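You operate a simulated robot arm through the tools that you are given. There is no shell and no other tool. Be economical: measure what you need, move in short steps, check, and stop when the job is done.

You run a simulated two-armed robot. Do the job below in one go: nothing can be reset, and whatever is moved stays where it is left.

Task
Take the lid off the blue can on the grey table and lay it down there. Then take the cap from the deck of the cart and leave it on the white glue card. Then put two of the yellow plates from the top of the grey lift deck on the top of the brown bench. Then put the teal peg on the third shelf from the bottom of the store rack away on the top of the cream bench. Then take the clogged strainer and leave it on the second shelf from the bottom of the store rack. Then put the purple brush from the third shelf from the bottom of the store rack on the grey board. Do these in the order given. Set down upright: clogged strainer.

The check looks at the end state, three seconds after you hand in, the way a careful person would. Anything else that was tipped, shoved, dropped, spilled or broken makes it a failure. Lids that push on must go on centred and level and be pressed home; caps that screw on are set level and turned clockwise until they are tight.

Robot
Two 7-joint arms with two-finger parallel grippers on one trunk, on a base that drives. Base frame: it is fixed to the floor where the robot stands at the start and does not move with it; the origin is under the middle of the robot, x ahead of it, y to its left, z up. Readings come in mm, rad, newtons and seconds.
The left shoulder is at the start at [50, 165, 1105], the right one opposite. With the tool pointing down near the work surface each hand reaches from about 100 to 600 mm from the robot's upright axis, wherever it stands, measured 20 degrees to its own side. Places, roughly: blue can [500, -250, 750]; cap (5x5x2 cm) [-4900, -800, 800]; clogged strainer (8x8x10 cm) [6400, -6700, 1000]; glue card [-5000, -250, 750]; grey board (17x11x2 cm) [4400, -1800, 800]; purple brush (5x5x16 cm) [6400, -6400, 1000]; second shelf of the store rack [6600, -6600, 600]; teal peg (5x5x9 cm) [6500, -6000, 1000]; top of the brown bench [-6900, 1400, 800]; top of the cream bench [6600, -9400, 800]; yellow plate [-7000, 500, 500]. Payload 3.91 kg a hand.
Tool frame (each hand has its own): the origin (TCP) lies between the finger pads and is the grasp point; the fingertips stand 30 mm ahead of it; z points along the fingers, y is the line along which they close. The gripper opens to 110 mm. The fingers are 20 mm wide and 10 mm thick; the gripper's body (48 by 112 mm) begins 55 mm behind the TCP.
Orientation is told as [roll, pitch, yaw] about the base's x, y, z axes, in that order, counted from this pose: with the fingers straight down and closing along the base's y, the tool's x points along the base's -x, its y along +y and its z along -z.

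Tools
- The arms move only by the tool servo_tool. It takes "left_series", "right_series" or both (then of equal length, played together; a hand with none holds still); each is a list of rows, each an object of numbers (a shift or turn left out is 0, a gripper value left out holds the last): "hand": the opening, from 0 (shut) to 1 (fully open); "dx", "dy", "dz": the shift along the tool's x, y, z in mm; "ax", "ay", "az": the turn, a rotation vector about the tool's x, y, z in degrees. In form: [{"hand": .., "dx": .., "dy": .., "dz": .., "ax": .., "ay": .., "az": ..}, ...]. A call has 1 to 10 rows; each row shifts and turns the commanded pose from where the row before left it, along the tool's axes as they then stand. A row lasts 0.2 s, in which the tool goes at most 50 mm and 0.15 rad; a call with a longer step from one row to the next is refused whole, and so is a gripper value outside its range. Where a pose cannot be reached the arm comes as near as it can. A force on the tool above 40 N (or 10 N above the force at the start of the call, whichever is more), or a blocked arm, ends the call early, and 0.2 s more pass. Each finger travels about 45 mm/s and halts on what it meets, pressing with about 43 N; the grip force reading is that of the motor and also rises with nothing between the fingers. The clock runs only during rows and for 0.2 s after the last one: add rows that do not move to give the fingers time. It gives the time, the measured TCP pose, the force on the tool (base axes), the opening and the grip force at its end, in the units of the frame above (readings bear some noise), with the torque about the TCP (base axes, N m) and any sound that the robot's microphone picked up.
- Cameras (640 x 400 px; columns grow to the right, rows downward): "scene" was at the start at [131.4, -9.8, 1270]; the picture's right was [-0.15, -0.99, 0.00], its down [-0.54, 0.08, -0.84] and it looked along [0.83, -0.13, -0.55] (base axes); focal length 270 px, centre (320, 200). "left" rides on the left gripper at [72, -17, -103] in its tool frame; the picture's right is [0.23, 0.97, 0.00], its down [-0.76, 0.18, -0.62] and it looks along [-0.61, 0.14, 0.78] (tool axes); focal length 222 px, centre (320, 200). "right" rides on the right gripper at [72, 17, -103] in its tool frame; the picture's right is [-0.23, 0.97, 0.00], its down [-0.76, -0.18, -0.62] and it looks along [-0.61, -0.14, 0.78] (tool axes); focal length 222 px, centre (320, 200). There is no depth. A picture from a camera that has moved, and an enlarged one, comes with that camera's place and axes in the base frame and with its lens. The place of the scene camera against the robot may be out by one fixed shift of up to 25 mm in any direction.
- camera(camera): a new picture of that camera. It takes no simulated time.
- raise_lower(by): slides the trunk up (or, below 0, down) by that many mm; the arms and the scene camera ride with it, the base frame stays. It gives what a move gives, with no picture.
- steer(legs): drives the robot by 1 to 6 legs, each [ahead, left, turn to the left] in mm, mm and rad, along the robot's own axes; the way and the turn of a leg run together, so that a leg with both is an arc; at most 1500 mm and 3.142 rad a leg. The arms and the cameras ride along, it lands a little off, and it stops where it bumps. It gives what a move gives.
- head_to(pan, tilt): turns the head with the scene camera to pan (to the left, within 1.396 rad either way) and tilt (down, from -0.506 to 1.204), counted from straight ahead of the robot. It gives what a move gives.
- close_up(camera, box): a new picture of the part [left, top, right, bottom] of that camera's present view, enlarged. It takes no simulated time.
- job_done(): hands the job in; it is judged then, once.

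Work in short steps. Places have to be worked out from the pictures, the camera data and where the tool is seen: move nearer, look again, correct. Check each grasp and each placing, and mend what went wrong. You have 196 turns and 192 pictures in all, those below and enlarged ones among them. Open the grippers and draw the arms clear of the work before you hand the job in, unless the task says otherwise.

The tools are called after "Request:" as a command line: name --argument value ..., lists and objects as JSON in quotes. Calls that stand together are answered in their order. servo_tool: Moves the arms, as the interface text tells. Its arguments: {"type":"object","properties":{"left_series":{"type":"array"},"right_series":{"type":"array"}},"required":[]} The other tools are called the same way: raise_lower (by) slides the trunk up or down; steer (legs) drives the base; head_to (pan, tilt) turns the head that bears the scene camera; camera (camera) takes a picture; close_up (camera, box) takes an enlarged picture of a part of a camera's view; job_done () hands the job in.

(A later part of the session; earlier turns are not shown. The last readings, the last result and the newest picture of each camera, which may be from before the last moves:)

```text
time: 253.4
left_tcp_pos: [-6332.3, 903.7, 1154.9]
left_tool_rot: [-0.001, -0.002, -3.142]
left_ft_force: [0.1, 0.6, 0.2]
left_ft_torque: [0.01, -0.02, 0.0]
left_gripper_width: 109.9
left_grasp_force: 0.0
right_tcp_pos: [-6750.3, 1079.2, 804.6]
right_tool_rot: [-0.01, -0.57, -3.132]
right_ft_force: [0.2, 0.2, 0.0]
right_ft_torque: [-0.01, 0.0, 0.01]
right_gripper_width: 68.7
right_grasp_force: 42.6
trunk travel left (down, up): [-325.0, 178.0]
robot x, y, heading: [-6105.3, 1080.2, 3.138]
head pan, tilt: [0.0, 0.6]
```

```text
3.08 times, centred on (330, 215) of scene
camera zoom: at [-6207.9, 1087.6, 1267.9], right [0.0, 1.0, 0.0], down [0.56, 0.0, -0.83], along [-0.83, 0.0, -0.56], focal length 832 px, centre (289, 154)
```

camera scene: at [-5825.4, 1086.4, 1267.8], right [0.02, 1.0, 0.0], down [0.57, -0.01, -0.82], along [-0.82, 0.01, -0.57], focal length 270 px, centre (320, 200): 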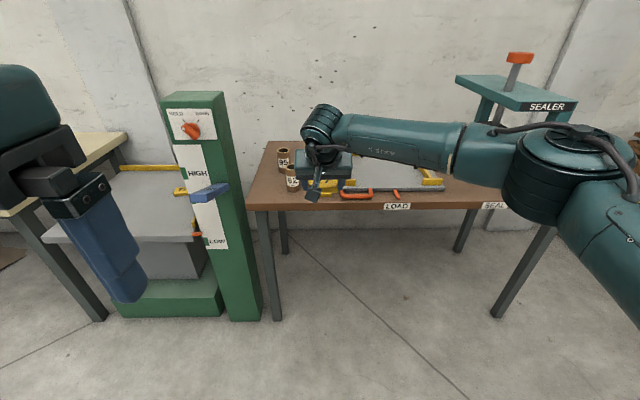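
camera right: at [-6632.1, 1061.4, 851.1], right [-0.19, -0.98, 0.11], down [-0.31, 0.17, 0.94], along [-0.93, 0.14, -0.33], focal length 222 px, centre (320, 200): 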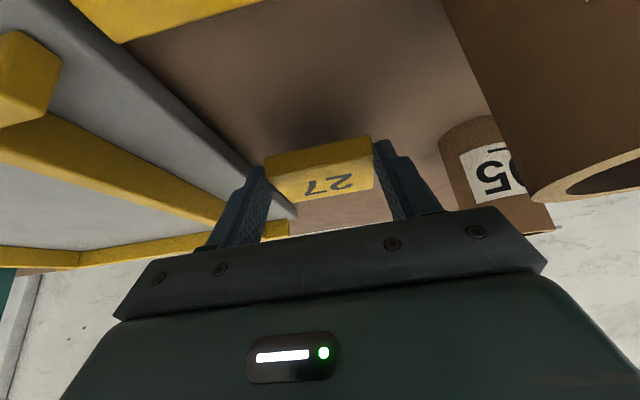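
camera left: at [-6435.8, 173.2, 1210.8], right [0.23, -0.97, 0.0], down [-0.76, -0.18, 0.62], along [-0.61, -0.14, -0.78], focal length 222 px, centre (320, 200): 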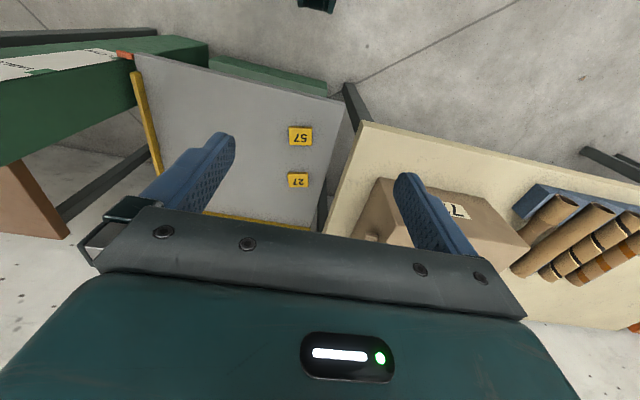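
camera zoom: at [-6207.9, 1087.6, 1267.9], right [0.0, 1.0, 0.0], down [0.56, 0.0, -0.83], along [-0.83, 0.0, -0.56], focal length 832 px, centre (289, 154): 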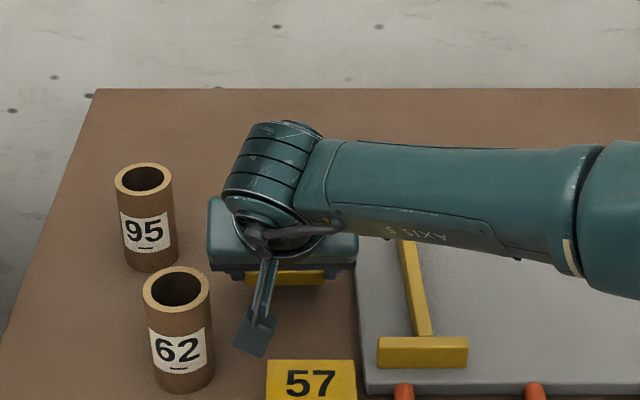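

Clear of everything. I lower to the bench.

Request:
servo_tool --right_series '[{"dx": 4.3, "dz": 6.7}, {"dx": 4.3, "dz": 6.7}, {"dx": 2.2, "dz": 3.4}, {"dx": 1.1, "dz": 1.7}]'

Request:
servo_tool --right_series '[{"dx": 1.1, "dz": 1.7}, {"dx": 0.8, "dz": 1.2}]'

```text
time: 254.4
left_tcp_pos: [-6332.3, 902.9, 1155.6]
left_tool_rot: [-0.001, -0.001, -3.14]
left_ft_force: [0.7, -0.1, -0.6]
left_ft_torque: [0.0, 0.03, 0.01]
left_gripper_width: 110.3
left_grasp_force: 0.1
right_tcp_pos: [-6750.1, 1080.2, 781.7]
right_tool_rot: [-0.011, -0.57, -3.129]
right_ft_force: [-1.1, 1.0, -1.1]
right_ft_torque: [0.0, -0.02, 0.06]
right_gripper_width: 68.7
right_grasp_force: 43.0
trunk travel left (down, up): [-325.0, 178.0]
robot x, y, heading: [-6103.4, 1082.8, 3.146]
head pan, tilt: [0.0, 0.6]
```

```text
time: 255.0
left_tcp_pos: [-6331.4, 902.1, 1155.9]
left_tool_rot: [-0.002, -0.004, -3.142]
left_ft_force: [-0.1, -0.8, 0.6]
left_ft_torque: [0.0, 0.02, -0.01]
left_gripper_width: 109.9
left_grasp_force: 0.1
right_tcp_pos: [-6749.9, 1078.5, 780.5]
right_tool_rot: [-0.007, -0.572, -3.132]
right_ft_force: [-0.2, 0.1, 8.4]
right_ft_torque: [-0.26, -0.01, 0.04]
right_gripper_width: 68.7
right_grasp_force: 42.8
trunk travel left (down, up): [-325.0, 178.0]
robot x, y, heading: [-6103.5, 1084.3, 3.142]
head pan, tilt: [0.0, 0.6]
```

Contact. I open slightly and lift straight up.

Request:
servo_tool --right_series '[{"dx": -0.6, "dz": -0.8}, {"hand": 0.72}, {}, {"dx": -5, "dz": -8}, {"dx": -12, "dz": -20}, {"dx": -21, "dz": -34}, {"dx": -21, "dz": -34}, {"dx": -21, "dz": -34}, {"dx": -21, "dz": -34}]'

Request:
close_up --camera "scene" --box '[230, 150, 430, 280]'

```text
time: 257.0
left_tcp_pos: [-6331.7, 902.6, 1154.7]
left_tool_rot: [-0.002, -0.003, -3.14]
left_ft_force: [0.0, -0.2, -0.4]
left_ft_torque: [0.02, 0.01, 0.0]
left_gripper_width: 110.1
left_grasp_force: 0.0
right_tcp_pos: [-6747.1, 1077.2, 972.6]
right_tool_rot: [-0.01, -0.568, -3.131]
right_ft_force: [-0.1, 0.3, -0.1]
right_ft_torque: [0.01, -0.02, 0.02]
right_gripper_width: 79.4
right_grasp_force: 0.0
trunk travel left (down, up): [-325.0, 178.0]
robot x, y, heading: [-6103.9, 1078.5, 3.139]
head pan, tilt: [0.0, 0.6]
```

```text
3.08 times, centred on (330, 215) of scene
camera zoom: at [-6207.6, 1087.6, 1267.9], right [0.0, 1.0, 0.0], down [0.56, 0.0, -0.83], along [-0.83, 0.0, -0.56], focal length 832 px, centre (289, 154)
```

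zoom: 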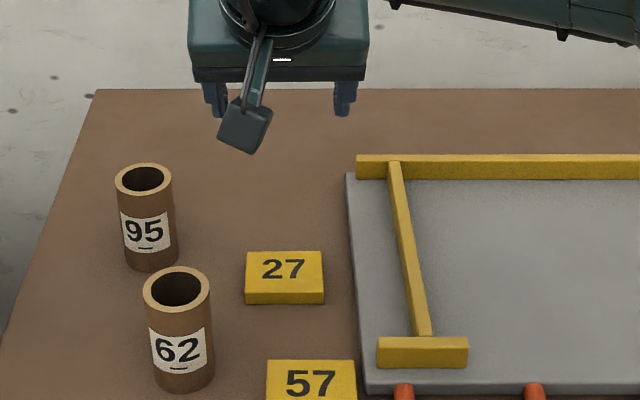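

Both plates are on the bench. I back off, untilt the right hand and tuck the arms for the long drive to the store rack.

Request:
steer --legs '[[-380, 0, 0]]'

Request:
servo_tool --right_series '[{"dx": 33, "dz": -33}, {"dx": 33, "dz": -33}, {"dx": 33, "dz": -33}, {"dx": 33, "dz": -33}, {"dx": 33, "dz": -33}, {"ay": 8.2, "dx": 25}, {"ay": 8.2, "dx": 25}, {"ay": 8.2, "dx": 25}, {"ay": 8, "dx": 20}]'

Request:
steer --legs '[[0, 0, 3.14]]'

```text
time: 259.5
left_tcp_pos: [-5936.7, 902.9, 1154.5]
left_tool_rot: [-0.002, -0.003, -3.136]
left_ft_force: [0.4, -0.6, 0.7]
left_ft_torque: [0.04, 0.02, 0.01]
left_gripper_width: 109.9
left_grasp_force: 0.0
right_tcp_pos: [-6352.3, 1075.3, 971.2]
right_tool_rot: [-0.011, -0.569, -3.127]
right_ft_force: [-0.3, 0.1, 0.6]
right_ft_torque: [0.01, -0.03, -0.01]
right_gripper_width: 79.2
right_grasp_force: 0.1
trunk travel left (down, up): [-325.0, 178.0]
robot x, y, heading: [-5709.8, 1080.3, -3.14]
head pan, tilt: [0.0, 0.6]
```

```text
time: 261.5
left_tcp_pos: [-5935.5, 902.8, 1155.8]
left_tool_rot: [-0.002, -0.002, -3.136]
left_ft_force: [0.5, 0.2, -1.2]
left_ft_torque: [0.03, -0.03, -0.01]
left_gripper_width: 109.7
left_grasp_force: 0.0
right_tcp_pos: [-6035.7, 1078.0, 989.9]
right_tool_rot: [-0.01, 0.002, -3.131]
right_ft_force: [0.1, 0.4, -0.1]
right_ft_torque: [0.0, -0.04, -0.02]
right_gripper_width: 79.5
right_grasp_force: 0.0
trunk travel left (down, up): [-325.0, 178.0]
robot x, y, heading: [-5707.9, 1086.5, -3.136]
head pan, tilt: [0.0, 0.6]
```

```text
time: 269.2
left_tcp_pos: [-5481.3, 1264.9, 1156.6]
left_tool_rot: [-0.002, -0.001, -0.001]
left_ft_force: [-0.2, -0.1, 0.6]
left_ft_torque: [-0.02, -0.01, 0.01]
left_gripper_width: 109.8
left_grasp_force: 0.1
right_tcp_pos: [-5383.7, 1089.4, 990.2]
right_tool_rot: [-0.01, -0.001, 0.004]
right_ft_force: [0.9, 0.0, 0.3]
right_ft_torque: [0.0, -0.02, 0.03]
right_gripper_width: 79.1
right_grasp_force: 0.0
trunk travel left (down, up): [-325.0, 178.0]
robot x, y, heading: [-5707.0, 1079.8, -0.002]
head pan, tilt: [0.0, 0.6]
```

I move the right hand to its side and drive +x along the known free lane, then turn to face -y.

Request:
servo_tool --right_series '[{"dx": 8, "dy": -35, "dz": -25}, {"dx": 8, "dy": -35, "dz": -25}, {"dx": 8, "dy": -35, "dz": -25}, {"dx": 8, "dy": -35, "dz": -25}, {"dx": 0, "dy": -35, "dz": -20}]'

Request:
steer --legs '[[1290, 0, 0], [1290, 0, 0], [1290, 0, 0], [1300, 0, 0], [0, 0, -1.57]]'

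Request:
head_to --pan 0.0 --tilt 0.35

Request:
camera --camera "scene"

```text
time: 270.4
left_tcp_pos: [-5481.4, 1264.2, 1155.5]
left_tool_rot: [-0.002, -0.004, 0.002]
left_ft_force: [-0.6, 0.1, 0.0]
left_ft_torque: [0.0, -0.02, -0.02]
left_gripper_width: 109.9
left_grasp_force: 0.1
right_tcp_pos: [-5415.7, 915.2, 1109.8]
right_tool_rot: [-0.009, 0.001, 0.005]
right_ft_force: [0.3, 0.0, 0.3]
right_ft_torque: [0.0, 0.0, 0.01]
right_gripper_width: 79.0
right_grasp_force: 0.0
trunk travel left (down, up): [-325.0, 178.0]
robot x, y, heading: [-5709.1, 1083.9, -0.008]
head pan, tilt: [0.0, 0.6]
```

```text
time: 299.0
left_tcp_pos: [-377.6, 741.3, 1154.8]
left_tool_rot: [-0.002, -0.003, -1.601]
left_ft_force: [-0.1, 0.2, -0.3]
left_ft_torque: [-0.02, 0.04, -0.02]
left_gripper_width: 109.9
left_grasp_force: 0.1
right_tcp_pos: [-726.8, 684.5, 1111.0]
right_tool_rot: [-0.009, 0.001, -1.597]
right_ft_force: [1.0, -0.5, -1.1]
right_ft_torque: [0.0, 0.03, -0.02]
right_gripper_width: 79.3
right_grasp_force: 0.1
trunk travel left (down, up): [-325.0, 178.0]
robot x, y, heading: [-551.4, 975.5, -1.603]
head pan, tilt: [0.0, 0.6]
```

```text
time: 299.7
left_tcp_pos: [-377.2, 742.4, 1156.1]
left_tool_rot: [-0.003, -0.001, -1.601]
left_ft_force: [-0.2, 0.1, 0.1]
left_ft_torque: [-0.03, -0.01, -0.02]
left_gripper_width: 110.1
left_grasp_force: 0.1
right_tcp_pos: [-727.5, 684.1, 1110.4]
right_tool_rot: [-0.011, -0.001, -1.597]
right_ft_force: [0.6, -0.2, 0.1]
right_ft_torque: [0.02, -0.01, -0.03]
right_gripper_width: 79.0
right_grasp_force: 0.1
trunk travel left (down, up): [-325.0, 178.0]
robot x, y, heading: [-550.2, 979.3, -1.603]
head pan, tilt: [0.0, 0.351]
```

```text
76 pictures are left
camera scene: at [-540.3, 857.7, 1290.6], right [-1.0, 0.03, 0.0], down [0.01, 0.34, -0.94], along [-0.03, -0.94, -0.34], focal length 270 px, centre (320, 200)
```

scene: 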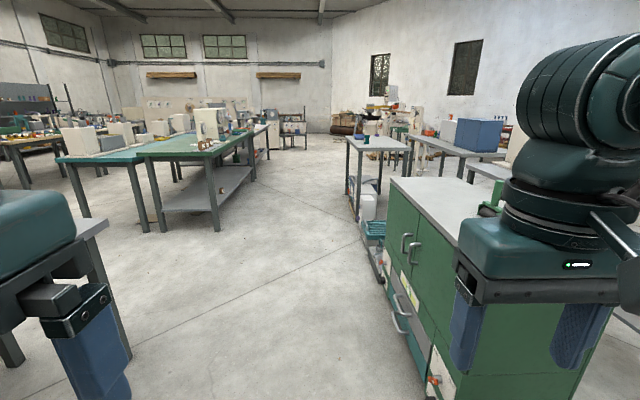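

The corridor toward -y is open between the teal table (x>448) and the green cabinet. I drive to y≈-950 and turn to face +x.

Request:
steer --legs '[[0, 0, 0.03], [1000, 0, 0], [950, 0, 0], [0, 0, 1.57]]'

Request:
head_to --pan -0.25 --tilt 0.3

Request:
camera --camera "scene"

```text
time: 313.8
left_tcp_pos: [-287.4, -805.0, 1155.7]
left_tool_rot: [-0.002, -0.002, 0.036]
left_ft_force: [-0.1, -0.3, -0.3]
left_ft_torque: [-0.01, 0.0, 0.01]
left_gripper_width: 110.2
left_grasp_force: 0.0
right_tcp_pos: [-206.8, -1150.3, 1110.7]
right_tool_rot: [-0.009, 0.001, 0.042]
right_ft_force: [-0.1, 0.1, 0.7]
right_ft_torque: [0.03, 0.03, -0.02]
right_gripper_width: 79.2
right_grasp_force: 0.1
trunk travel left (down, up): [-325.0, 178.0]
robot x, y, heading: [-513.2, -992.0, 0.03]
head pan, tilt: [0.0, 0.351]
```

```text
time: 314.6
left_tcp_pos: [-287.9, -804.6, 1155.3]
left_tool_rot: [-0.003, -0.002, 0.037]
left_ft_force: [-0.4, 0.5, 0.5]
left_ft_torque: [-0.02, -0.01, 0.01]
left_gripper_width: 110.1
left_grasp_force: 0.0
right_tcp_pos: [-205.9, -1149.8, 1111.2]
right_tool_rot: [-0.008, 0.002, 0.042]
right_ft_force: [-0.3, 0.7, 0.1]
right_ft_torque: [0.02, 0.02, -0.04]
right_gripper_width: 79.1
right_grasp_force: 0.0
trunk travel left (down, up): [-325.0, 178.0]
robot x, y, heading: [-506.6, -992.0, 0.035]
head pan, tilt: [-0.25, 0.3]
```

```text
75 pictures are left
camera scene: at [-373.7, -1008.2, 1295.4], right [-0.21, -0.98, 0.0], down [-0.29, 0.06, -0.96], along [0.93, -0.2, -0.3], focal length 270 px, centre (320, 200)
```

scene: 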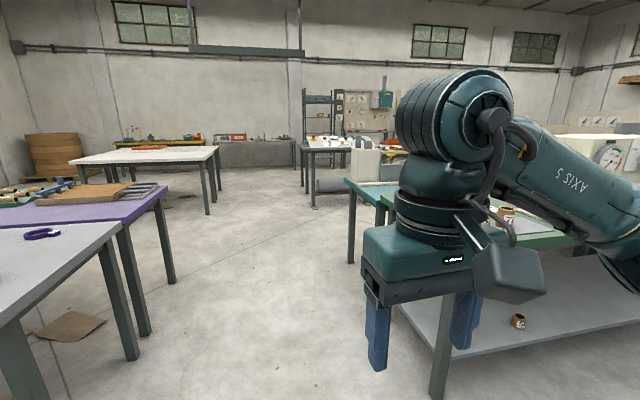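

Lane along +x at y≈-990 is clear. I drive about 3050 mm and look to the right (-y).

Request:
steer --legs '[[0, 0, -0.035], [1500, 0, 0], [1500, 0, 0], [0, 0, -1.57]]'

Request:
head_to --pan 0.25 --tilt 0.3

Request:
camera --camera "scene"

```text
time: 333.0
left_tcp_pos: [2613.0, -1274.9, 1155.4]
left_tool_rot: [-0.002, -0.001, -1.615]
left_ft_force: [-0.9, -1.0, -0.7]
left_ft_torque: [0.02, -0.01, 0.0]
left_gripper_width: 110.1
left_grasp_force: 0.0
right_tcp_pos: [2261.7, -1328.7, 1111.0]
right_tool_rot: [-0.008, 0.001, -1.609]
right_ft_force: [0.0, 0.1, -0.2]
right_ft_torque: [-0.03, -0.02, -0.02]
right_gripper_width: 79.1
right_grasp_force: 0.1
trunk travel left (down, up): [-325.0, 178.0]
robot x, y, heading: [2441.1, -1037.8, -1.616]
head pan, tilt: [-0.25, 0.3]
```

```text
time: 333.9
left_tcp_pos: [2614.0, -1274.6, 1155.6]
left_tool_rot: [-0.002, -0.002, -1.614]
left_ft_force: [1.2, -0.3, 0.5]
left_ft_torque: [-0.01, 0.03, 0.02]
left_gripper_width: 109.9
left_grasp_force: 0.0
right_tcp_pos: [2262.3, -1328.0, 1112.0]
right_tool_rot: [-0.008, -0.001, -1.609]
right_ft_force: [0.1, 0.4, 1.2]
right_ft_torque: [0.0, 0.02, 0.03]
right_gripper_width: 79.1
right_grasp_force: 0.1
trunk travel left (down, up): [-325.0, 178.0]
robot x, y, heading: [2441.2, -1043.3, -1.623]
head pan, tilt: [0.25, 0.3]
```

```text
74 pictures are left
camera scene: at [2474.6, -1155.6, 1295.4], right [-0.98, -0.2, 0.0], down [-0.06, 0.29, -0.96], along [0.19, -0.94, -0.3], focal length 270 px, centre (320, 200)
```

scene: 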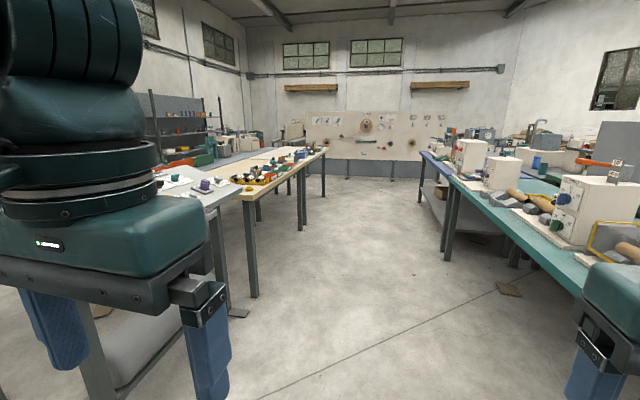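

A wide aisle runs toward -y. I straighten and drive 3800 mm along it, then look left.

Request:
steer --legs '[[0, 0, 0.06], [1280, 0, 0], [1280, 0, 0], [1240, 0, 0]]'

Request:
head_to --pan 1.0 --tilt 0.3

Request:
camera --camera "scene"

```text
time: 352.7
left_tcp_pos: [2661.2, -5067.7, 1156.6]
left_tool_rot: [-0.002, -0.002, -1.567]
left_ft_force: [-0.1, 0.4, -0.4]
left_ft_torque: [-0.03, -0.01, 0.02]
left_gripper_width: 110.1
left_grasp_force: 0.2
right_tcp_pos: [2312.6, -5136.8, 1111.5]
right_tool_rot: [-0.009, -0.001, -1.56]
right_ft_force: [-1.0, 0.6, 0.8]
right_ft_torque: [0.04, 0.01, 0.01]
right_gripper_width: 79.3
right_grasp_force: 0.0
trunk travel left (down, up): [-325.0, 178.0]
robot x, y, heading: [2481.6, -4837.8, -1.569]
head pan, tilt: [0.25, 0.3]
```

```text
time: 353.8
left_tcp_pos: [2661.0, -5066.2, 1156.6]
left_tool_rot: [-0.002, -0.001, -1.568]
left_ft_force: [0.0, -0.5, 0.0]
left_ft_torque: [-0.05, 0.0, 0.04]
left_gripper_width: 110.1
left_grasp_force: 0.0
right_tcp_pos: [2313.7, -5136.7, 1110.3]
right_tool_rot: [-0.008, 0.0, -1.562]
right_ft_force: [0.1, -0.2, -0.6]
right_ft_torque: [-0.01, -0.02, 0.0]
right_gripper_width: 79.2
right_grasp_force: 0.0
trunk travel left (down, up): [-325.0, 178.0]
robot x, y, heading: [2481.3, -4838.4, -1.569]
head pan, tilt: [1.0, 0.3]
```

```text
73 pictures are left
camera scene: at [2573.3, -4915.9, 1295.4], right [-0.54, -0.84, 0.0], down [-0.25, 0.16, -0.96], along [0.8, -0.52, -0.3], focal length 270 px, centre (320, 200)
```

scene: 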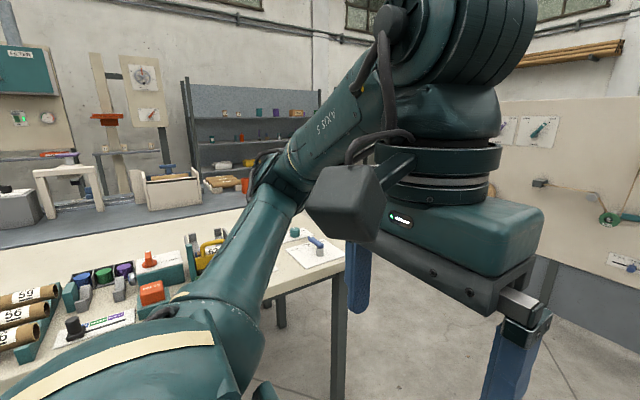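

The store rack is visible beyond the bench, which ends near y -5440. I check straight ahead for the gap.

Request:
head_to --pan 0.2 --tilt 0.35

Request:
camera --camera "scene"

```text
time: 354.9
left_tcp_pos: [2661.2, -5067.3, 1156.3]
left_tool_rot: [-0.003, -0.002, -1.569]
left_ft_force: [0.1, 0.6, -0.6]
left_ft_torque: [0.01, -0.03, -0.02]
left_gripper_width: 109.9
left_grasp_force: 0.1
right_tcp_pos: [2312.8, -5137.8, 1110.6]
right_tool_rot: [-0.008, -0.002, -1.562]
right_ft_force: [0.1, -0.4, -0.6]
right_ft_torque: [-0.01, 0.0, 0.01]
right_gripper_width: 79.3
right_grasp_force: 0.0
trunk travel left (down, up): [-325.0, 178.0]
robot x, y, heading: [2481.6, -4838.0, -1.567]
head pan, tilt: [0.201, 0.351]
```

```text
72 pictures are left
camera scene: at [2513.5, -4956.7, 1290.7], right [-0.98, -0.2, 0.0], down [-0.07, 0.34, -0.94], along [0.19, -0.92, -0.34], focal length 270 px, centre (320, 200)
```

scene: 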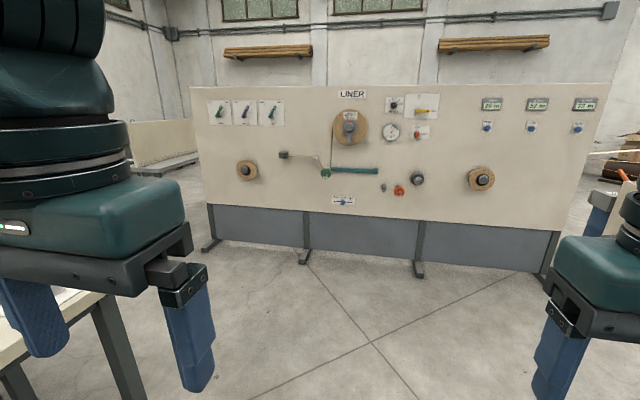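

The LINER panel stands at y≈-7000, leaving a 1.5 m gap. I drive to y≈-6150 and turn to +x.

Request:
steer --legs '[[1310, 0, 0], [0, 0, 1.57]]'

Request:
head_to --pan 0.0 --tilt 0.3

Request:
camera --camera "scene"

```text
time: 365.4
left_tcp_pos: [2715.1, -5977.5, 1154.9]
left_tool_rot: [-0.003, -0.003, 0.005]
left_ft_force: [0.1, -0.1, 0.4]
left_ft_torque: [0.05, 0.0, 0.0]
left_gripper_width: 109.8
left_grasp_force: 0.0
right_tcp_pos: [2783.9, -6325.4, 1110.1]
right_tool_rot: [-0.009, 0.0, 0.009]
right_ft_force: [-0.6, -0.7, -0.3]
right_ft_torque: [-0.01, 0.01, -0.04]
right_gripper_width: 79.2
right_grasp_force: 0.1
trunk travel left (down, up): [-325.0, 178.0]
robot x, y, heading: [2487.1, -6159.3, 0.002]
head pan, tilt: [0.201, 0.351]
```

```text
time: 366.1
left_tcp_pos: [2713.4, -5977.8, 1155.5]
left_tool_rot: [-0.001, -0.002, 0.004]
left_ft_force: [-1.1, -0.4, -0.3]
left_ft_torque: [0.0, 0.02, -0.03]
left_gripper_width: 110.0
left_grasp_force: 0.1
right_tcp_pos: [2783.4, -6326.1, 1111.6]
right_tool_rot: [-0.007, 0.001, 0.01]
right_ft_force: [0.3, 0.5, 0.2]
right_ft_torque: [0.0, 0.0, -0.01]
right_gripper_width: 79.1
right_grasp_force: 0.1
trunk travel left (down, up): [-325.0, 178.0]
robot x, y, heading: [2487.9, -6157.6, 0.002]
head pan, tilt: [0.0, 0.3]
```

```text
71 pictures are left
camera scene: at [2623.7, -6154.7, 1295.4], right [0.0, -1.0, 0.0], down [-0.3, 0.0, -0.96], along [0.96, 0.0, -0.3], focal length 270 px, centre (320, 200)
```

scene: 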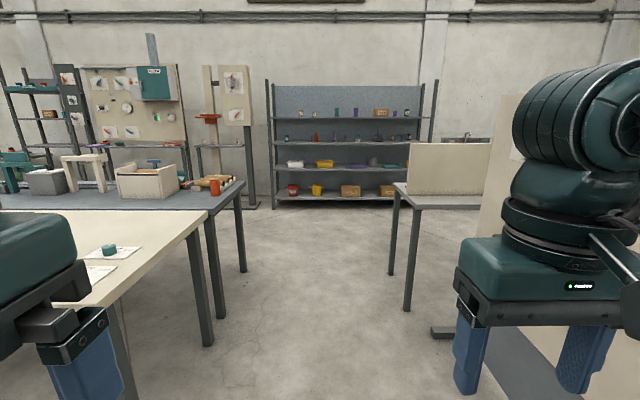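

The rack is straight ahead through the gap (y -5500 to -6700). I drive 2800 mm toward it.

Request:
steer --legs '[[1400, 0, 0], [1400, 0, 0]]'

Request:
head_to --pan 0.0 --tilt 0.2

Request:
camera --camera "scene"

Request:
head_to --pan -0.7 --tilt 0.3

Request:
camera --camera "scene"

```text
time: 379.4
left_tcp_pos: [5442.7, -5949.0, 1155.6]
left_tool_rot: [-0.001, -0.001, 0.009]
left_ft_force: [0.1, 0.3, 0.2]
left_ft_torque: [0.01, 0.02, -0.02]
left_gripper_width: 110.3
left_grasp_force: 0.0
right_tcp_pos: [5514.0, -6296.5, 1110.8]
right_tool_rot: [-0.009, -0.001, 0.012]
right_ft_force: [-0.3, 0.7, 0.1]
right_ft_torque: [0.01, 0.02, 0.0]
right_gripper_width: 79.0
right_grasp_force: 0.1
trunk travel left (down, up): [-325.0, 178.0]
robot x, y, heading: [5212.3, -6132.1, 0.005]
head pan, tilt: [0.0, 0.3]
```

```text
time: 380.0
left_tcp_pos: [5442.3, -5948.6, 1156.2]
left_tool_rot: [-0.003, -0.005, 0.009]
left_ft_force: [-0.1, 0.0, -0.3]
left_ft_torque: [-0.04, -0.01, 0.0]
left_gripper_width: 110.0
left_grasp_force: 0.1
right_tcp_pos: [5513.8, -6296.9, 1110.3]
right_tool_rot: [-0.008, -0.001, 0.012]
right_ft_force: [0.7, 0.0, -1.3]
right_ft_torque: [-0.03, -0.01, -0.01]
right_gripper_width: 79.2
right_grasp_force: 0.1
trunk travel left (down, up): [-325.0, 178.0]
robot x, y, heading: [5213.7, -6132.9, 0.002]
head pan, tilt: [0.0, 0.201]
```

```text
70 pictures are left
camera scene: at [5352.6, -6126.0, 1304.6], right [0.01, -1.0, 0.0], down [-0.2, 0.0, -0.98], along [0.98, 0.01, -0.2], focal length 270 px, centre (320, 200)
```

scene: 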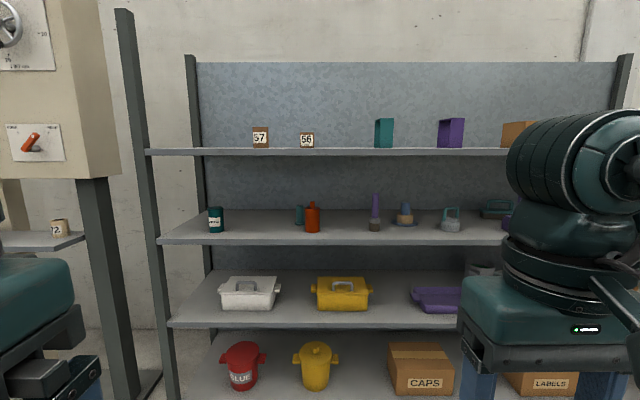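

```text
time: 381.1
left_tcp_pos: [5442.3, -5948.8, 1154.2]
left_tool_rot: [-0.003, -0.003, 0.007]
left_ft_force: [-0.3, -0.1, 0.8]
left_ft_torque: [0.01, 0.0, 0.02]
left_gripper_width: 109.8
left_grasp_force: 0.2
right_tcp_pos: [5515.0, -6296.3, 1110.5]
right_tool_rot: [-0.009, -0.002, 0.013]
right_ft_force: [-0.7, 0.2, -0.7]
right_ft_torque: [0.03, 0.01, 0.04]
right_gripper_width: 79.3
right_grasp_force: 0.0
trunk travel left (down, up): [-325.0, 178.0]
robot x, y, heading: [5212.5, -6131.4, 0.004]
head pan, tilt: [-0.7, 0.3]
```

```text
69 pictures are left
camera scene: at [5331.2, -6186.2, 1295.4], right [-0.64, -0.77, 0.0], down [-0.23, 0.19, -0.96], along [0.74, -0.61, -0.3], focal length 270 px, centre (320, 200)
```

scene: 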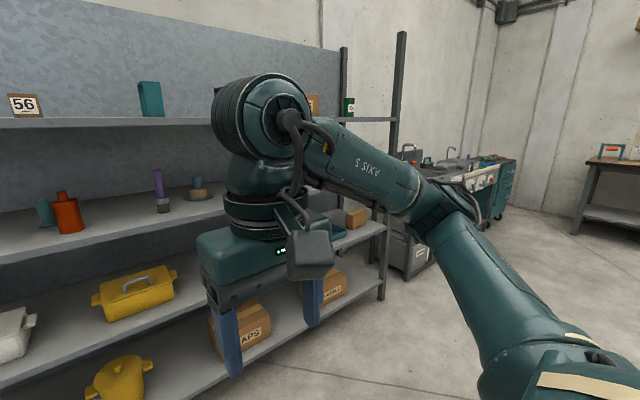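

Third shelf holds the items. Close-up of it.

Request:
head_to --pan 0.0 --tilt 0.25

Request:
close_up --camera "scene" --box '[150, 160, 350, 300]'

Request:
close_up --camera "scene" --box '[340, 150, 540, 300]'

```text
time: 382.2
left_tcp_pos: [5442.3, -5948.0, 1154.8]
left_tool_rot: [-0.004, -0.001, 0.008]
left_ft_force: [0.7, 0.4, -0.6]
left_ft_torque: [0.01, -0.04, 0.01]
left_gripper_width: 110.1
left_grasp_force: 0.0
right_tcp_pos: [5513.6, -6296.2, 1111.8]
right_tool_rot: [-0.01, -0.001, 0.012]
right_ft_force: [0.5, -0.6, -0.5]
right_ft_torque: [0.01, 0.02, -0.03]
right_gripper_width: 79.3
right_grasp_force: 0.1
trunk travel left (down, up): [-325.0, 178.0]
robot x, y, heading: [5216.1, -6131.4, 0.006]
head pan, tilt: [0.0, 0.25]
```

```text
2.86 times, centred on (250, 230) of scene
camera zoom: at [5352.8, -6126.1, 1300.1], right [0.01, -1.0, 0.0], down [-0.25, 0.0, -0.97], along [0.97, 0.01, -0.25], focal length 772 px, centre (520, 114)
```

zoom: 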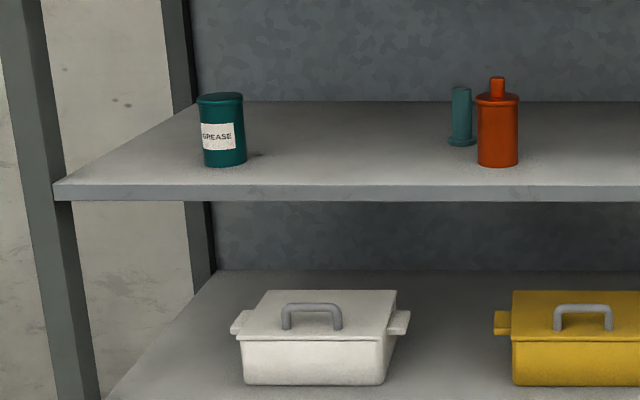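

```text
2.67 times, centred on (440, 225) of scene
camera zoom: at [5352.8, -6126.1, 1300.1], right [0.01, -1.0, 0.0], down [-0.25, 0.0, -0.97], along [0.97, 0.01, -0.25], focal length 721 px, centre (0, 133)
```

zoom: 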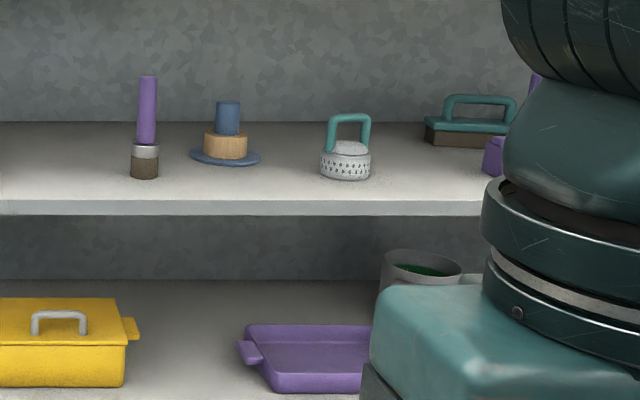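

The teal peg is behind and left of the red bottle at about [6500, -6023], shelf z≈963, next shelf ≈1280. I will use the left arm, pitched forward, coming in from the left. I drive closer.

Request:
steer --legs '[[590, 70, 0]]'

Request:
head_to --pan 0.0 --tilt 0.35

Request:
camera --camera "scene"

```text
time: 385.6
left_tcp_pos: [6035.5, -5876.2, 1155.7]
left_tool_rot: [-0.002, -0.002, 0.005]
left_ft_force: [-0.1, 0.5, -0.4]
left_ft_torque: [-0.04, -0.01, 0.01]
left_gripper_width: 110.0
left_grasp_force: 0.1
right_tcp_pos: [6105.9, -6225.0, 1110.7]
right_tool_rot: [-0.009, -0.001, 0.009]
right_ft_force: [1.1, 0.2, -0.6]
right_ft_torque: [0.0, 0.04, -0.01]
right_gripper_width: 79.4
right_grasp_force: 0.2
trunk travel left (down, up): [-325.0, 178.0]
robot x, y, heading: [5808.4, -6054.4, 0.004]
head pan, tilt: [0.0, 0.25]
```

```text
time: 386.2
left_tcp_pos: [6035.0, -5876.0, 1156.0]
left_tool_rot: [-0.003, -0.003, 0.005]
left_ft_force: [-0.5, 0.0, 0.0]
left_ft_torque: [0.01, 0.01, 0.02]
left_gripper_width: 109.9
left_grasp_force: 0.0
right_tcp_pos: [6106.1, -6224.2, 1110.3]
right_tool_rot: [-0.009, -0.001, 0.011]
right_ft_force: [0.6, 0.3, -0.5]
right_ft_torque: [-0.01, 0.01, -0.01]
right_gripper_width: 79.3
right_grasp_force: 0.0
trunk travel left (down, up): [-325.0, 178.0]
robot x, y, heading: [5807.1, -6058.7, -0.0]
head pan, tilt: [0.0, 0.351]
```

```text
66 pictures are left
camera scene: at [5945.2, -6053.3, 1290.7], right [0.0, -1.0, 0.0], down [-0.34, 0.0, -0.94], along [0.94, 0.0, -0.34], focal length 270 px, centre (320, 200)
```

scene: 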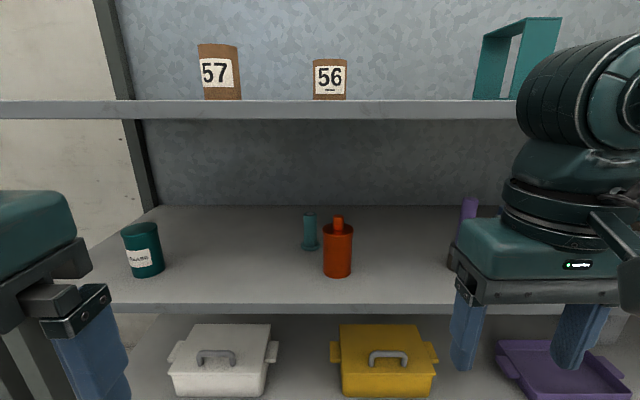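

Peg base at about [6507, -6027, 958]; shelf front x≈6324. I bring the left hand forward and pitch it 60°.

Request:
servo_tool --left_series '[{"dx": -40}, {"dx": -40}, {"dx": -40}, {"ay": -8.55}, {"ay": -8.55}, {"ay": -8.55}, {"ay": -8.55}, {"ay": -8.55}, {"ay": -8.55}, {"ay": -8.55}]'

Request:
servo_tool --left_series '[{"ax": 7.2, "az": 4.15, "hand": 0.7}, {"ax": 7.2, "az": 4.15}, {"ax": 7.2, "az": 4.15}, {}]'

Request:
camera --camera "left"

```text
time: 388.4
left_tcp_pos: [6171.8, -5880.9, 1172.8]
left_tool_rot: [-0.004, -1.047, 0.009]
left_ft_force: [0.0, 1.2, -0.7]
left_ft_torque: [0.0, -0.03, 0.01]
left_gripper_width: 110.0
left_grasp_force: 0.1
left hand out of reach, approached as far as the arm can: row 10
right_tcp_pos: [6106.1, -6224.5, 1111.4]
right_tool_rot: [-0.008, 0.002, 0.01]
right_ft_force: [0.2, -0.3, -0.1]
right_ft_torque: [0.02, -0.01, -0.01]
right_gripper_width: 79.1
right_grasp_force: 0.1
trunk travel left (down, up): [-325.0, 178.0]
robot x, y, heading: [5808.6, -6058.9, 0.003]
head pan, tilt: [0.0, 0.351]
```

```text
time: 389.4
left_tcp_pos: [6173.4, -5883.3, 1176.0]
left_tool_rot: [-0.001, -1.05, -0.429]
left_ft_force: [0.4, 0.0, 0.7]
left_ft_torque: [-0.01, 0.04, -0.05]
left_gripper_width: 77.2
left_grasp_force: 0.1
left hand out of reach, approached as far as the arm can: row 1
right_tcp_pos: [6105.6, -6224.4, 1111.4]
right_tool_rot: [-0.01, -0.001, 0.01]
right_ft_force: [0.4, 0.0, 0.4]
right_ft_torque: [-0.04, 0.01, -0.02]
right_gripper_width: 79.1
right_grasp_force: 0.1
trunk travel left (down, up): [-325.0, 178.0]
robot x, y, heading: [5807.2, -6061.5, 0.004]
head pan, tilt: [0.0, 0.351]
```

```text
65 pictures are left
camera left: at [6052.6, -5845.5, 1162.6], right [0.3, 0.93, -0.2], down [-0.07, 0.23, 0.97], along [0.95, -0.28, 0.14], focal length 222 px, centre (320, 200)
```

left: 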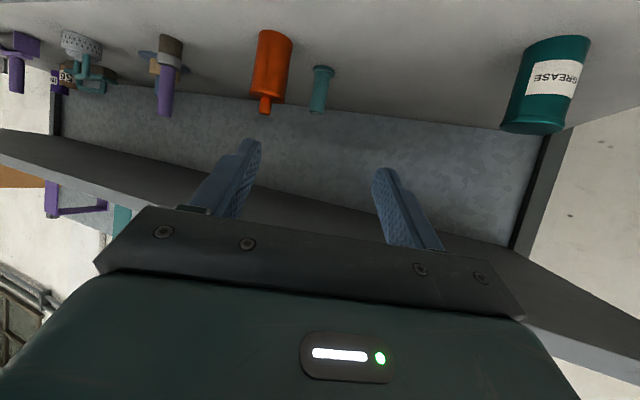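

Peg confirmed at about [6511, -6031], top z≈1042. I lower to z≈1040 in front of the rack, then go in part way.

Request:
servo_tool --left_series '[{"dx": 39, "dz": 22.5}, {"dx": 39, "dz": 22.5}, {"dx": 39, "dz": 22.5}, {"dx": -22.9, "dz": 39.9, "dy": 1}, {"dx": -22.9, "dz": 39.9, "dy": 1}, {"dx": -22.9, "dz": 39.9, "dy": 1}, {"dx": -22.9, "dz": 39.9, "dy": 1}, {"dx": -22.9, "dz": 39.9, "dy": 1}, {}]'

Request:
camera --camera "left"

Request:
camera --camera "scene"

```text
time: 391.4
left_tcp_pos: [6441.4, -5970.0, 1066.1]
left_tool_rot: [-0.003, -1.05, -0.429]
left_ft_force: [-0.1, 0.3, 0.7]
left_ft_torque: [0.0, 0.02, 0.05]
left_gripper_width: 76.7
left_grasp_force: 0.1
left hand out of reach, approached as far as the arm can: row 1, 2, 3
right_tcp_pos: [6105.6, -6222.6, 1110.4]
right_tool_rot: [-0.01, 0.001, 0.01]
right_ft_force: [-0.2, -1.1, 1.0]
right_ft_torque: [-0.02, 0.0, -0.01]
right_gripper_width: 79.3
right_grasp_force: 0.0
trunk travel left (down, up): [-325.0, 178.0]
robot x, y, heading: [5810.3, -6056.3, 0.0]
head pan, tilt: [0.0, 0.351]
```

```text
64 pictures are left
camera left: at [6319.6, -5933.8, 1053.9], right [0.3, 0.93, -0.2], down [-0.07, 0.23, 0.97], along [0.95, -0.28, 0.14], focal length 222 px, centre (320, 200)
```

left: 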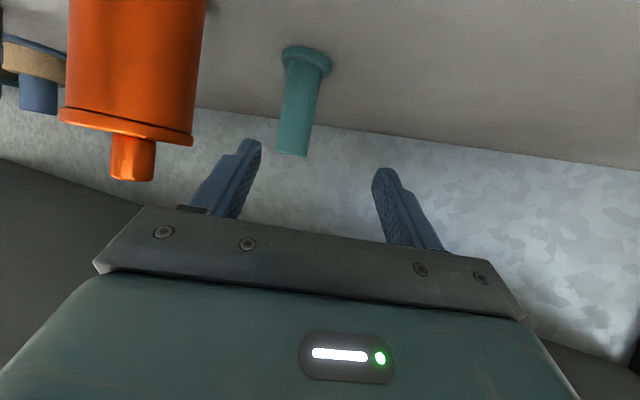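

```text
63 pictures are left
camera scene: at [5945.1, -6053.2, 1290.7], right [0.0, -1.0, 0.0], down [-0.34, 0.0, -0.94], along [0.94, 0.0, -0.34], focal length 270 px, centre (320, 200)
```

scene: 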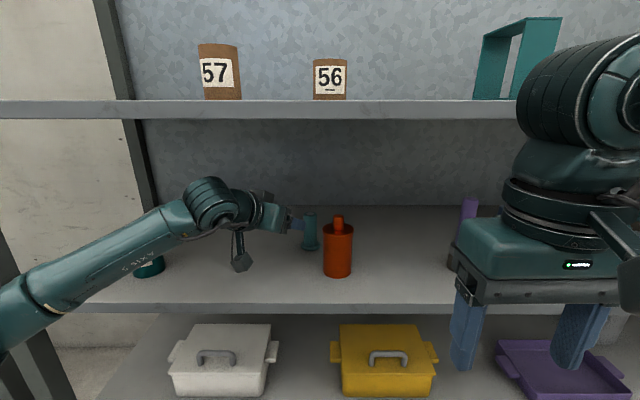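

The peg lies 89 mm ahead and 23 mm to the right of the tool axis. I align, lower to z 1020, and advance.

Request:
servo_tool --left_series '[{"dy": -11.5, "dx": 19, "dz": 11, "hand": 0.6}, {"dy": -11.5, "dx": 19, "dz": 11}, {"dx": -14.5, "dz": 25.5}, {"dx": -14.5, "dz": 25.5}, {}]'

Request:
camera --camera "left"

```text
time: 392.6
left_tcp_pos: [6482.8, -6016.5, 1022.8]
left_tool_rot: [-0.004, -1.05, -0.428]
left_ft_force: [-0.1, 1.0, 0.1]
left_ft_torque: [0.01, 0.0, 0.03]
left_gripper_width: 66.2
left_grasp_force: 0.1
right_tcp_pos: [6107.1, -6224.8, 1110.2]
right_tool_rot: [-0.009, 0.001, 0.01]
right_ft_force: [-0.1, 0.1, -0.1]
right_ft_torque: [0.01, 0.01, -0.01]
right_gripper_width: 79.2
right_grasp_force: 0.0
trunk travel left (down, up): [-325.0, 178.0]
robot x, y, heading: [5809.6, -6059.5, -0.001]
head pan, tilt: [0.0, 0.351]
```

```text
62 pictures are left
camera left: at [6361.9, -5979.3, 1009.8], right [0.3, 0.93, -0.2], down [-0.07, 0.23, 0.97], along [0.95, -0.28, 0.14], focal length 222 px, centre (320, 200)
```

left: 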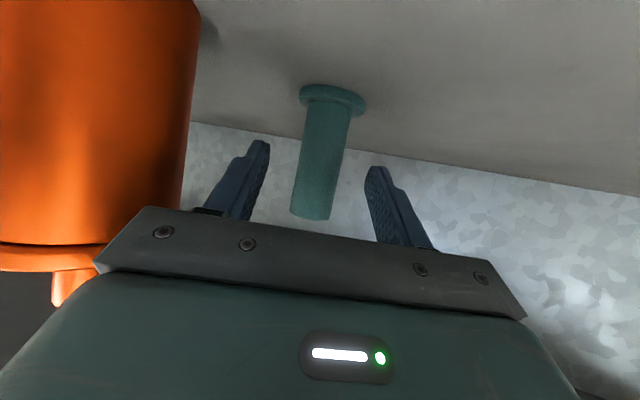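

The peg is centred between the fingers. I advance the last 30 mm and close.

Request:
servo_tool --left_series '[{"dx": -7.5, "dz": 13}, {"dx": -7.5, "dz": 13}, {"hand": 0}, {}, {}, {}, {}]'

Request:
camera --camera "left"

```text
time: 394.2
left_tcp_pos: [6508.8, -6028.3, 1023.5]
left_tool_rot: [-0.003, -1.048, -0.425]
left_ft_force: [-0.2, 0.0, 0.2]
left_ft_torque: [0.03, -0.02, 0.0]
left_gripper_width: 29.9
left_grasp_force: 43.0
right_tcp_pos: [6105.5, -6224.7, 1111.6]
right_tool_rot: [-0.009, -0.001, 0.01]
right_ft_force: [0.1, -0.2, 0.5]
right_ft_torque: [-0.03, 0.01, -0.01]
right_gripper_width: 79.1
right_grasp_force: 0.1
trunk travel left (down, up): [-325.0, 178.0]
robot x, y, heading: [5811.1, -6058.2, 0.006]
head pan, tilt: [0.0, 0.351]
```

```text
61 pictures are left
camera left: at [6389.2, -5992.5, 1010.3], right [0.3, 0.93, -0.2], down [-0.07, 0.23, 0.97], along [0.95, -0.28, 0.14], focal length 222 px, centre (320, 200)
```

left: 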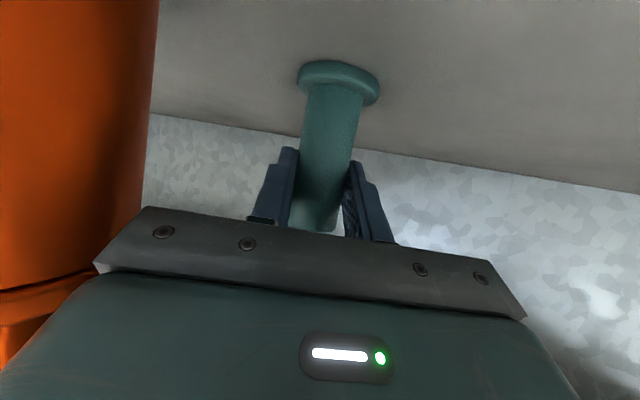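

Gripped at 30 mm. I lift 40 mm and withdraw along the approach line.

Request:
servo_tool --left_series '[{"dx": -17.3, "dz": -10}, {"dx": -17.3, "dz": -10}, {"dx": 22.9, "dz": -39.9}, {"dx": 22.9, "dz": -39.9}, {"dx": 22.9, "dz": -39.9}, {"dx": 22.9, "dz": -39.9}, {"dx": 22.9, "dz": -39.9}, {"dx": 22.9, "dz": -39.9}, {"dx": 22.9, "dz": -39.9}]'

Request:
camera --camera "left"

Request:
camera --camera "scene"

```text
time: 396.2
left_tcp_pos: [6227.0, -5890.1, 1065.8]
left_tool_rot: [-0.004, -1.046, -0.427]
left_ft_force: [-0.4, 0.1, -1.5]
left_ft_torque: [-0.03, -0.01, 0.02]
left_gripper_width: 29.9
left_grasp_force: 43.0
left hand out of reach, approached as far as the arm can: row 9
right_tcp_pos: [6105.9, -6224.3, 1112.5]
right_tool_rot: [-0.008, -0.001, 0.009]
right_ft_force: [-0.5, 0.2, -0.1]
right_ft_torque: [0.02, 0.06, -0.04]
right_gripper_width: 79.3
right_grasp_force: 0.0
trunk travel left (down, up): [-325.0, 178.0]
robot x, y, heading: [5812.4, -6059.0, 0.008]
head pan, tilt: [0.0, 0.351]
```

```text
60 pictures are left
camera left: at [6106.1, -5854.0, 1053.3], right [0.3, 0.93, -0.2], down [-0.07, 0.23, 0.97], along [0.95, -0.28, 0.13], focal length 222 px, centre (320, 200)
```

left: 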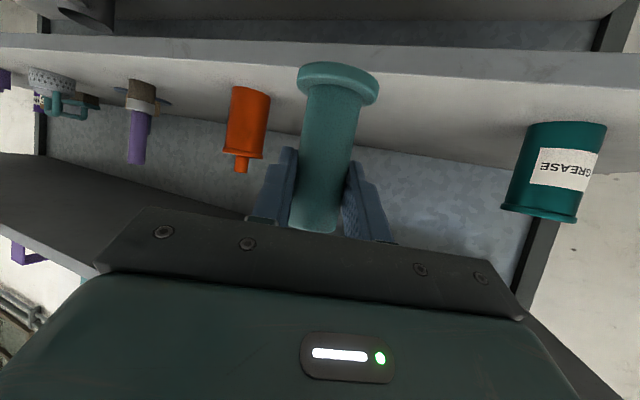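

```text
59 pictures are left
camera scene: at [5945.0, -6053.1, 1290.7], right [0.0, -1.0, 0.0], down [-0.34, 0.0, -0.94], along [0.94, 0.0, -0.34], focal length 270 px, centre (320, 200)
```

scene: 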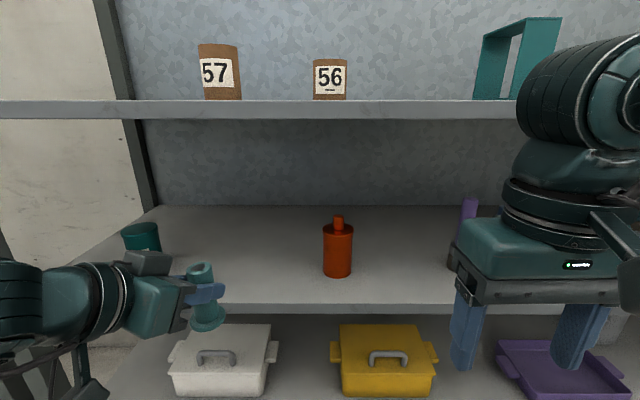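

The peg is out and the bottle undisturbed. I back away from the rack, turn right toward -y and look for the cream bench.

Request:
steer --legs '[[-380, 0, 0], [0, 0, -1.57]]'

Request:
head_to --pan 0.3 --tilt 0.3

Request:
camera --camera "scene"

```text
time: 402.4
left_tcp_pos: [5601.6, -6479.1, 1067.0]
left_tool_rot: [-0.004, -1.047, -1.987]
left_ft_force: [0.3, -0.2, -0.5]
left_ft_torque: [0.01, 0.01, 0.01]
left_gripper_width: 29.6
left_grasp_force: 43.5
right_tcp_pos: [5266.9, -6359.4, 1110.8]
right_tool_rot: [-0.008, 0.0, -1.552]
right_ft_force: [0.3, 0.5, -0.8]
right_ft_torque: [0.0, 0.02, -0.03]
right_gripper_width: 79.0
right_grasp_force: 0.2
trunk travel left (down, up): [-325.0, 178.0]
robot x, y, heading: [5433.4, -6058.3, -1.556]
head pan, tilt: [0.0, 0.351]
```

```text
time: 403.2
left_tcp_pos: [5600.3, -6478.3, 1066.7]
left_tool_rot: [-0.005, -1.044, -1.988]
left_ft_force: [0.2, 0.5, -0.7]
left_ft_torque: [0.04, 0.01, 0.0]
left_gripper_width: 29.6
left_grasp_force: 43.1
right_tcp_pos: [5265.5, -6358.9, 1111.1]
right_tool_rot: [-0.008, 0.0, -1.551]
right_ft_force: [-1.1, 0.8, 0.0]
right_ft_torque: [0.01, 0.0, -0.01]
right_gripper_width: 79.2
right_grasp_force: 0.0
trunk travel left (down, up): [-325.0, 178.0]
robot x, y, heading: [5428.4, -6060.7, -1.561]
head pan, tilt: [0.3, 0.3]
```

```text
58 pictures are left
camera scene: at [5473.5, -6174.7, 1295.3], right [-0.95, -0.31, 0.0], down [-0.09, 0.28, -0.96], along [0.29, -0.91, -0.3], focal length 270 px, centre (320, 200)
```

scene: 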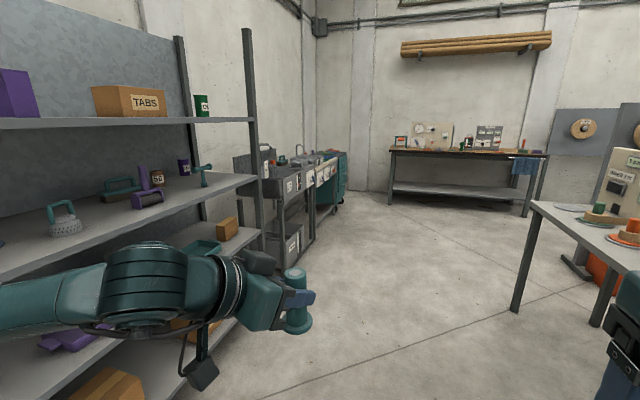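

Close-up of the area where the cream bench should be.

Request:
close_up --camera "scene" --box '[240, 120, 400, 240]'

```text
3.33 times, centred on (320, 180) of scene
camera zoom: at [5473.5, -6174.7, 1295.3], right [-0.95, -0.31, 0.0], down [-0.09, 0.28, -0.96], along [0.29, -0.91, -0.3], focal length 901 px, centre (320, 267)
```

zoom: 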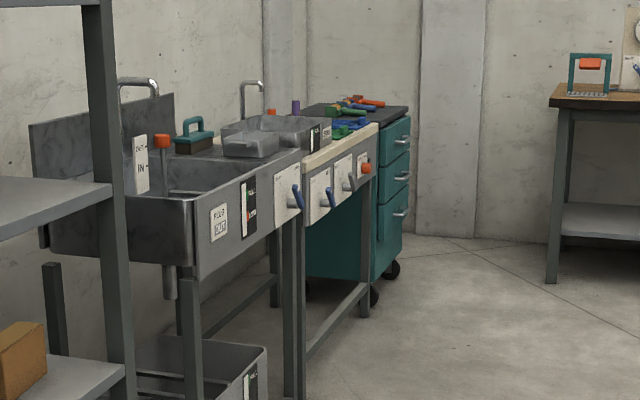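

The cream-topped bench is past the sink. I drive 3200 mm along -y, then face +x.

Request:
steer --legs '[[1400, 0, 0], [1400, 0, 0], [400, 0, 0], [0, 0, 1.56]]'

Request:
head_to --pan 0.0 --tilt 0.45

Request:
camera --camera "scene"

```text
time: 422.6
left_tcp_pos: [5862.7, -9070.8, 1066.2]
left_tool_rot: [-0.005, -1.045, -0.443]
left_ft_force: [-1.1, 0.5, -0.9]
left_ft_torque: [0.03, 0.01, 0.01]
left_gripper_width: 29.4
left_grasp_force: 43.2
right_tcp_pos: [5735.0, -9402.2, 1110.4]
right_tool_rot: [-0.009, 0.0, -0.006]
right_ft_force: [-0.5, 0.2, -0.4]
right_ft_torque: [-0.02, -0.02, 0.01]
right_gripper_width: 79.0
right_grasp_force: 0.1
trunk travel left (down, up): [-325.0, 178.0]
robot x, y, heading: [5438.7, -9228.3, -0.01]
head pan, tilt: [0.3, 0.3]
```

```text
time: 423.4
left_tcp_pos: [5860.4, -9071.5, 1066.7]
left_tool_rot: [-0.005, -1.048, -0.444]
left_ft_force: [0.2, 0.1, -1.0]
left_ft_torque: [0.0, 0.0, -0.03]
left_gripper_width: 29.7
left_grasp_force: 43.1
right_tcp_pos: [5734.4, -9402.4, 1110.9]
right_tool_rot: [-0.009, 0.001, -0.009]
right_ft_force: [0.5, -0.3, 1.1]
right_ft_torque: [-0.02, 0.02, 0.01]
right_gripper_width: 79.0
right_grasp_force: 0.0
trunk travel left (down, up): [-325.0, 178.0]
robot x, y, heading: [5441.8, -9234.9, -0.013]
head pan, tilt: [0.0, 0.45]
```

```text
56 pictures are left
camera scene: at [5575.3, -9229.0, 1281.5], right [-0.01, -1.0, 0.0], down [-0.43, 0.01, -0.9], along [0.9, -0.01, -0.43], focal length 270 px, centre (320, 200)
```

scene: 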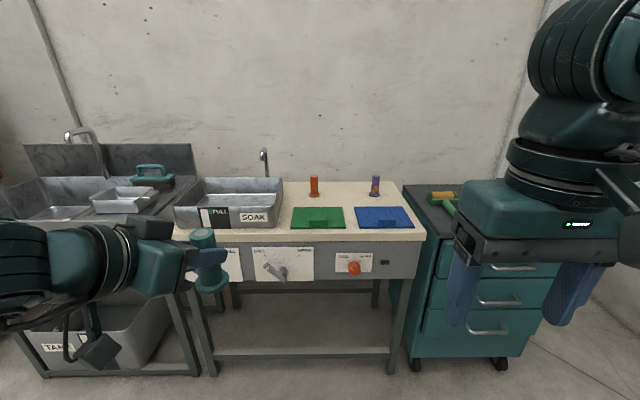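

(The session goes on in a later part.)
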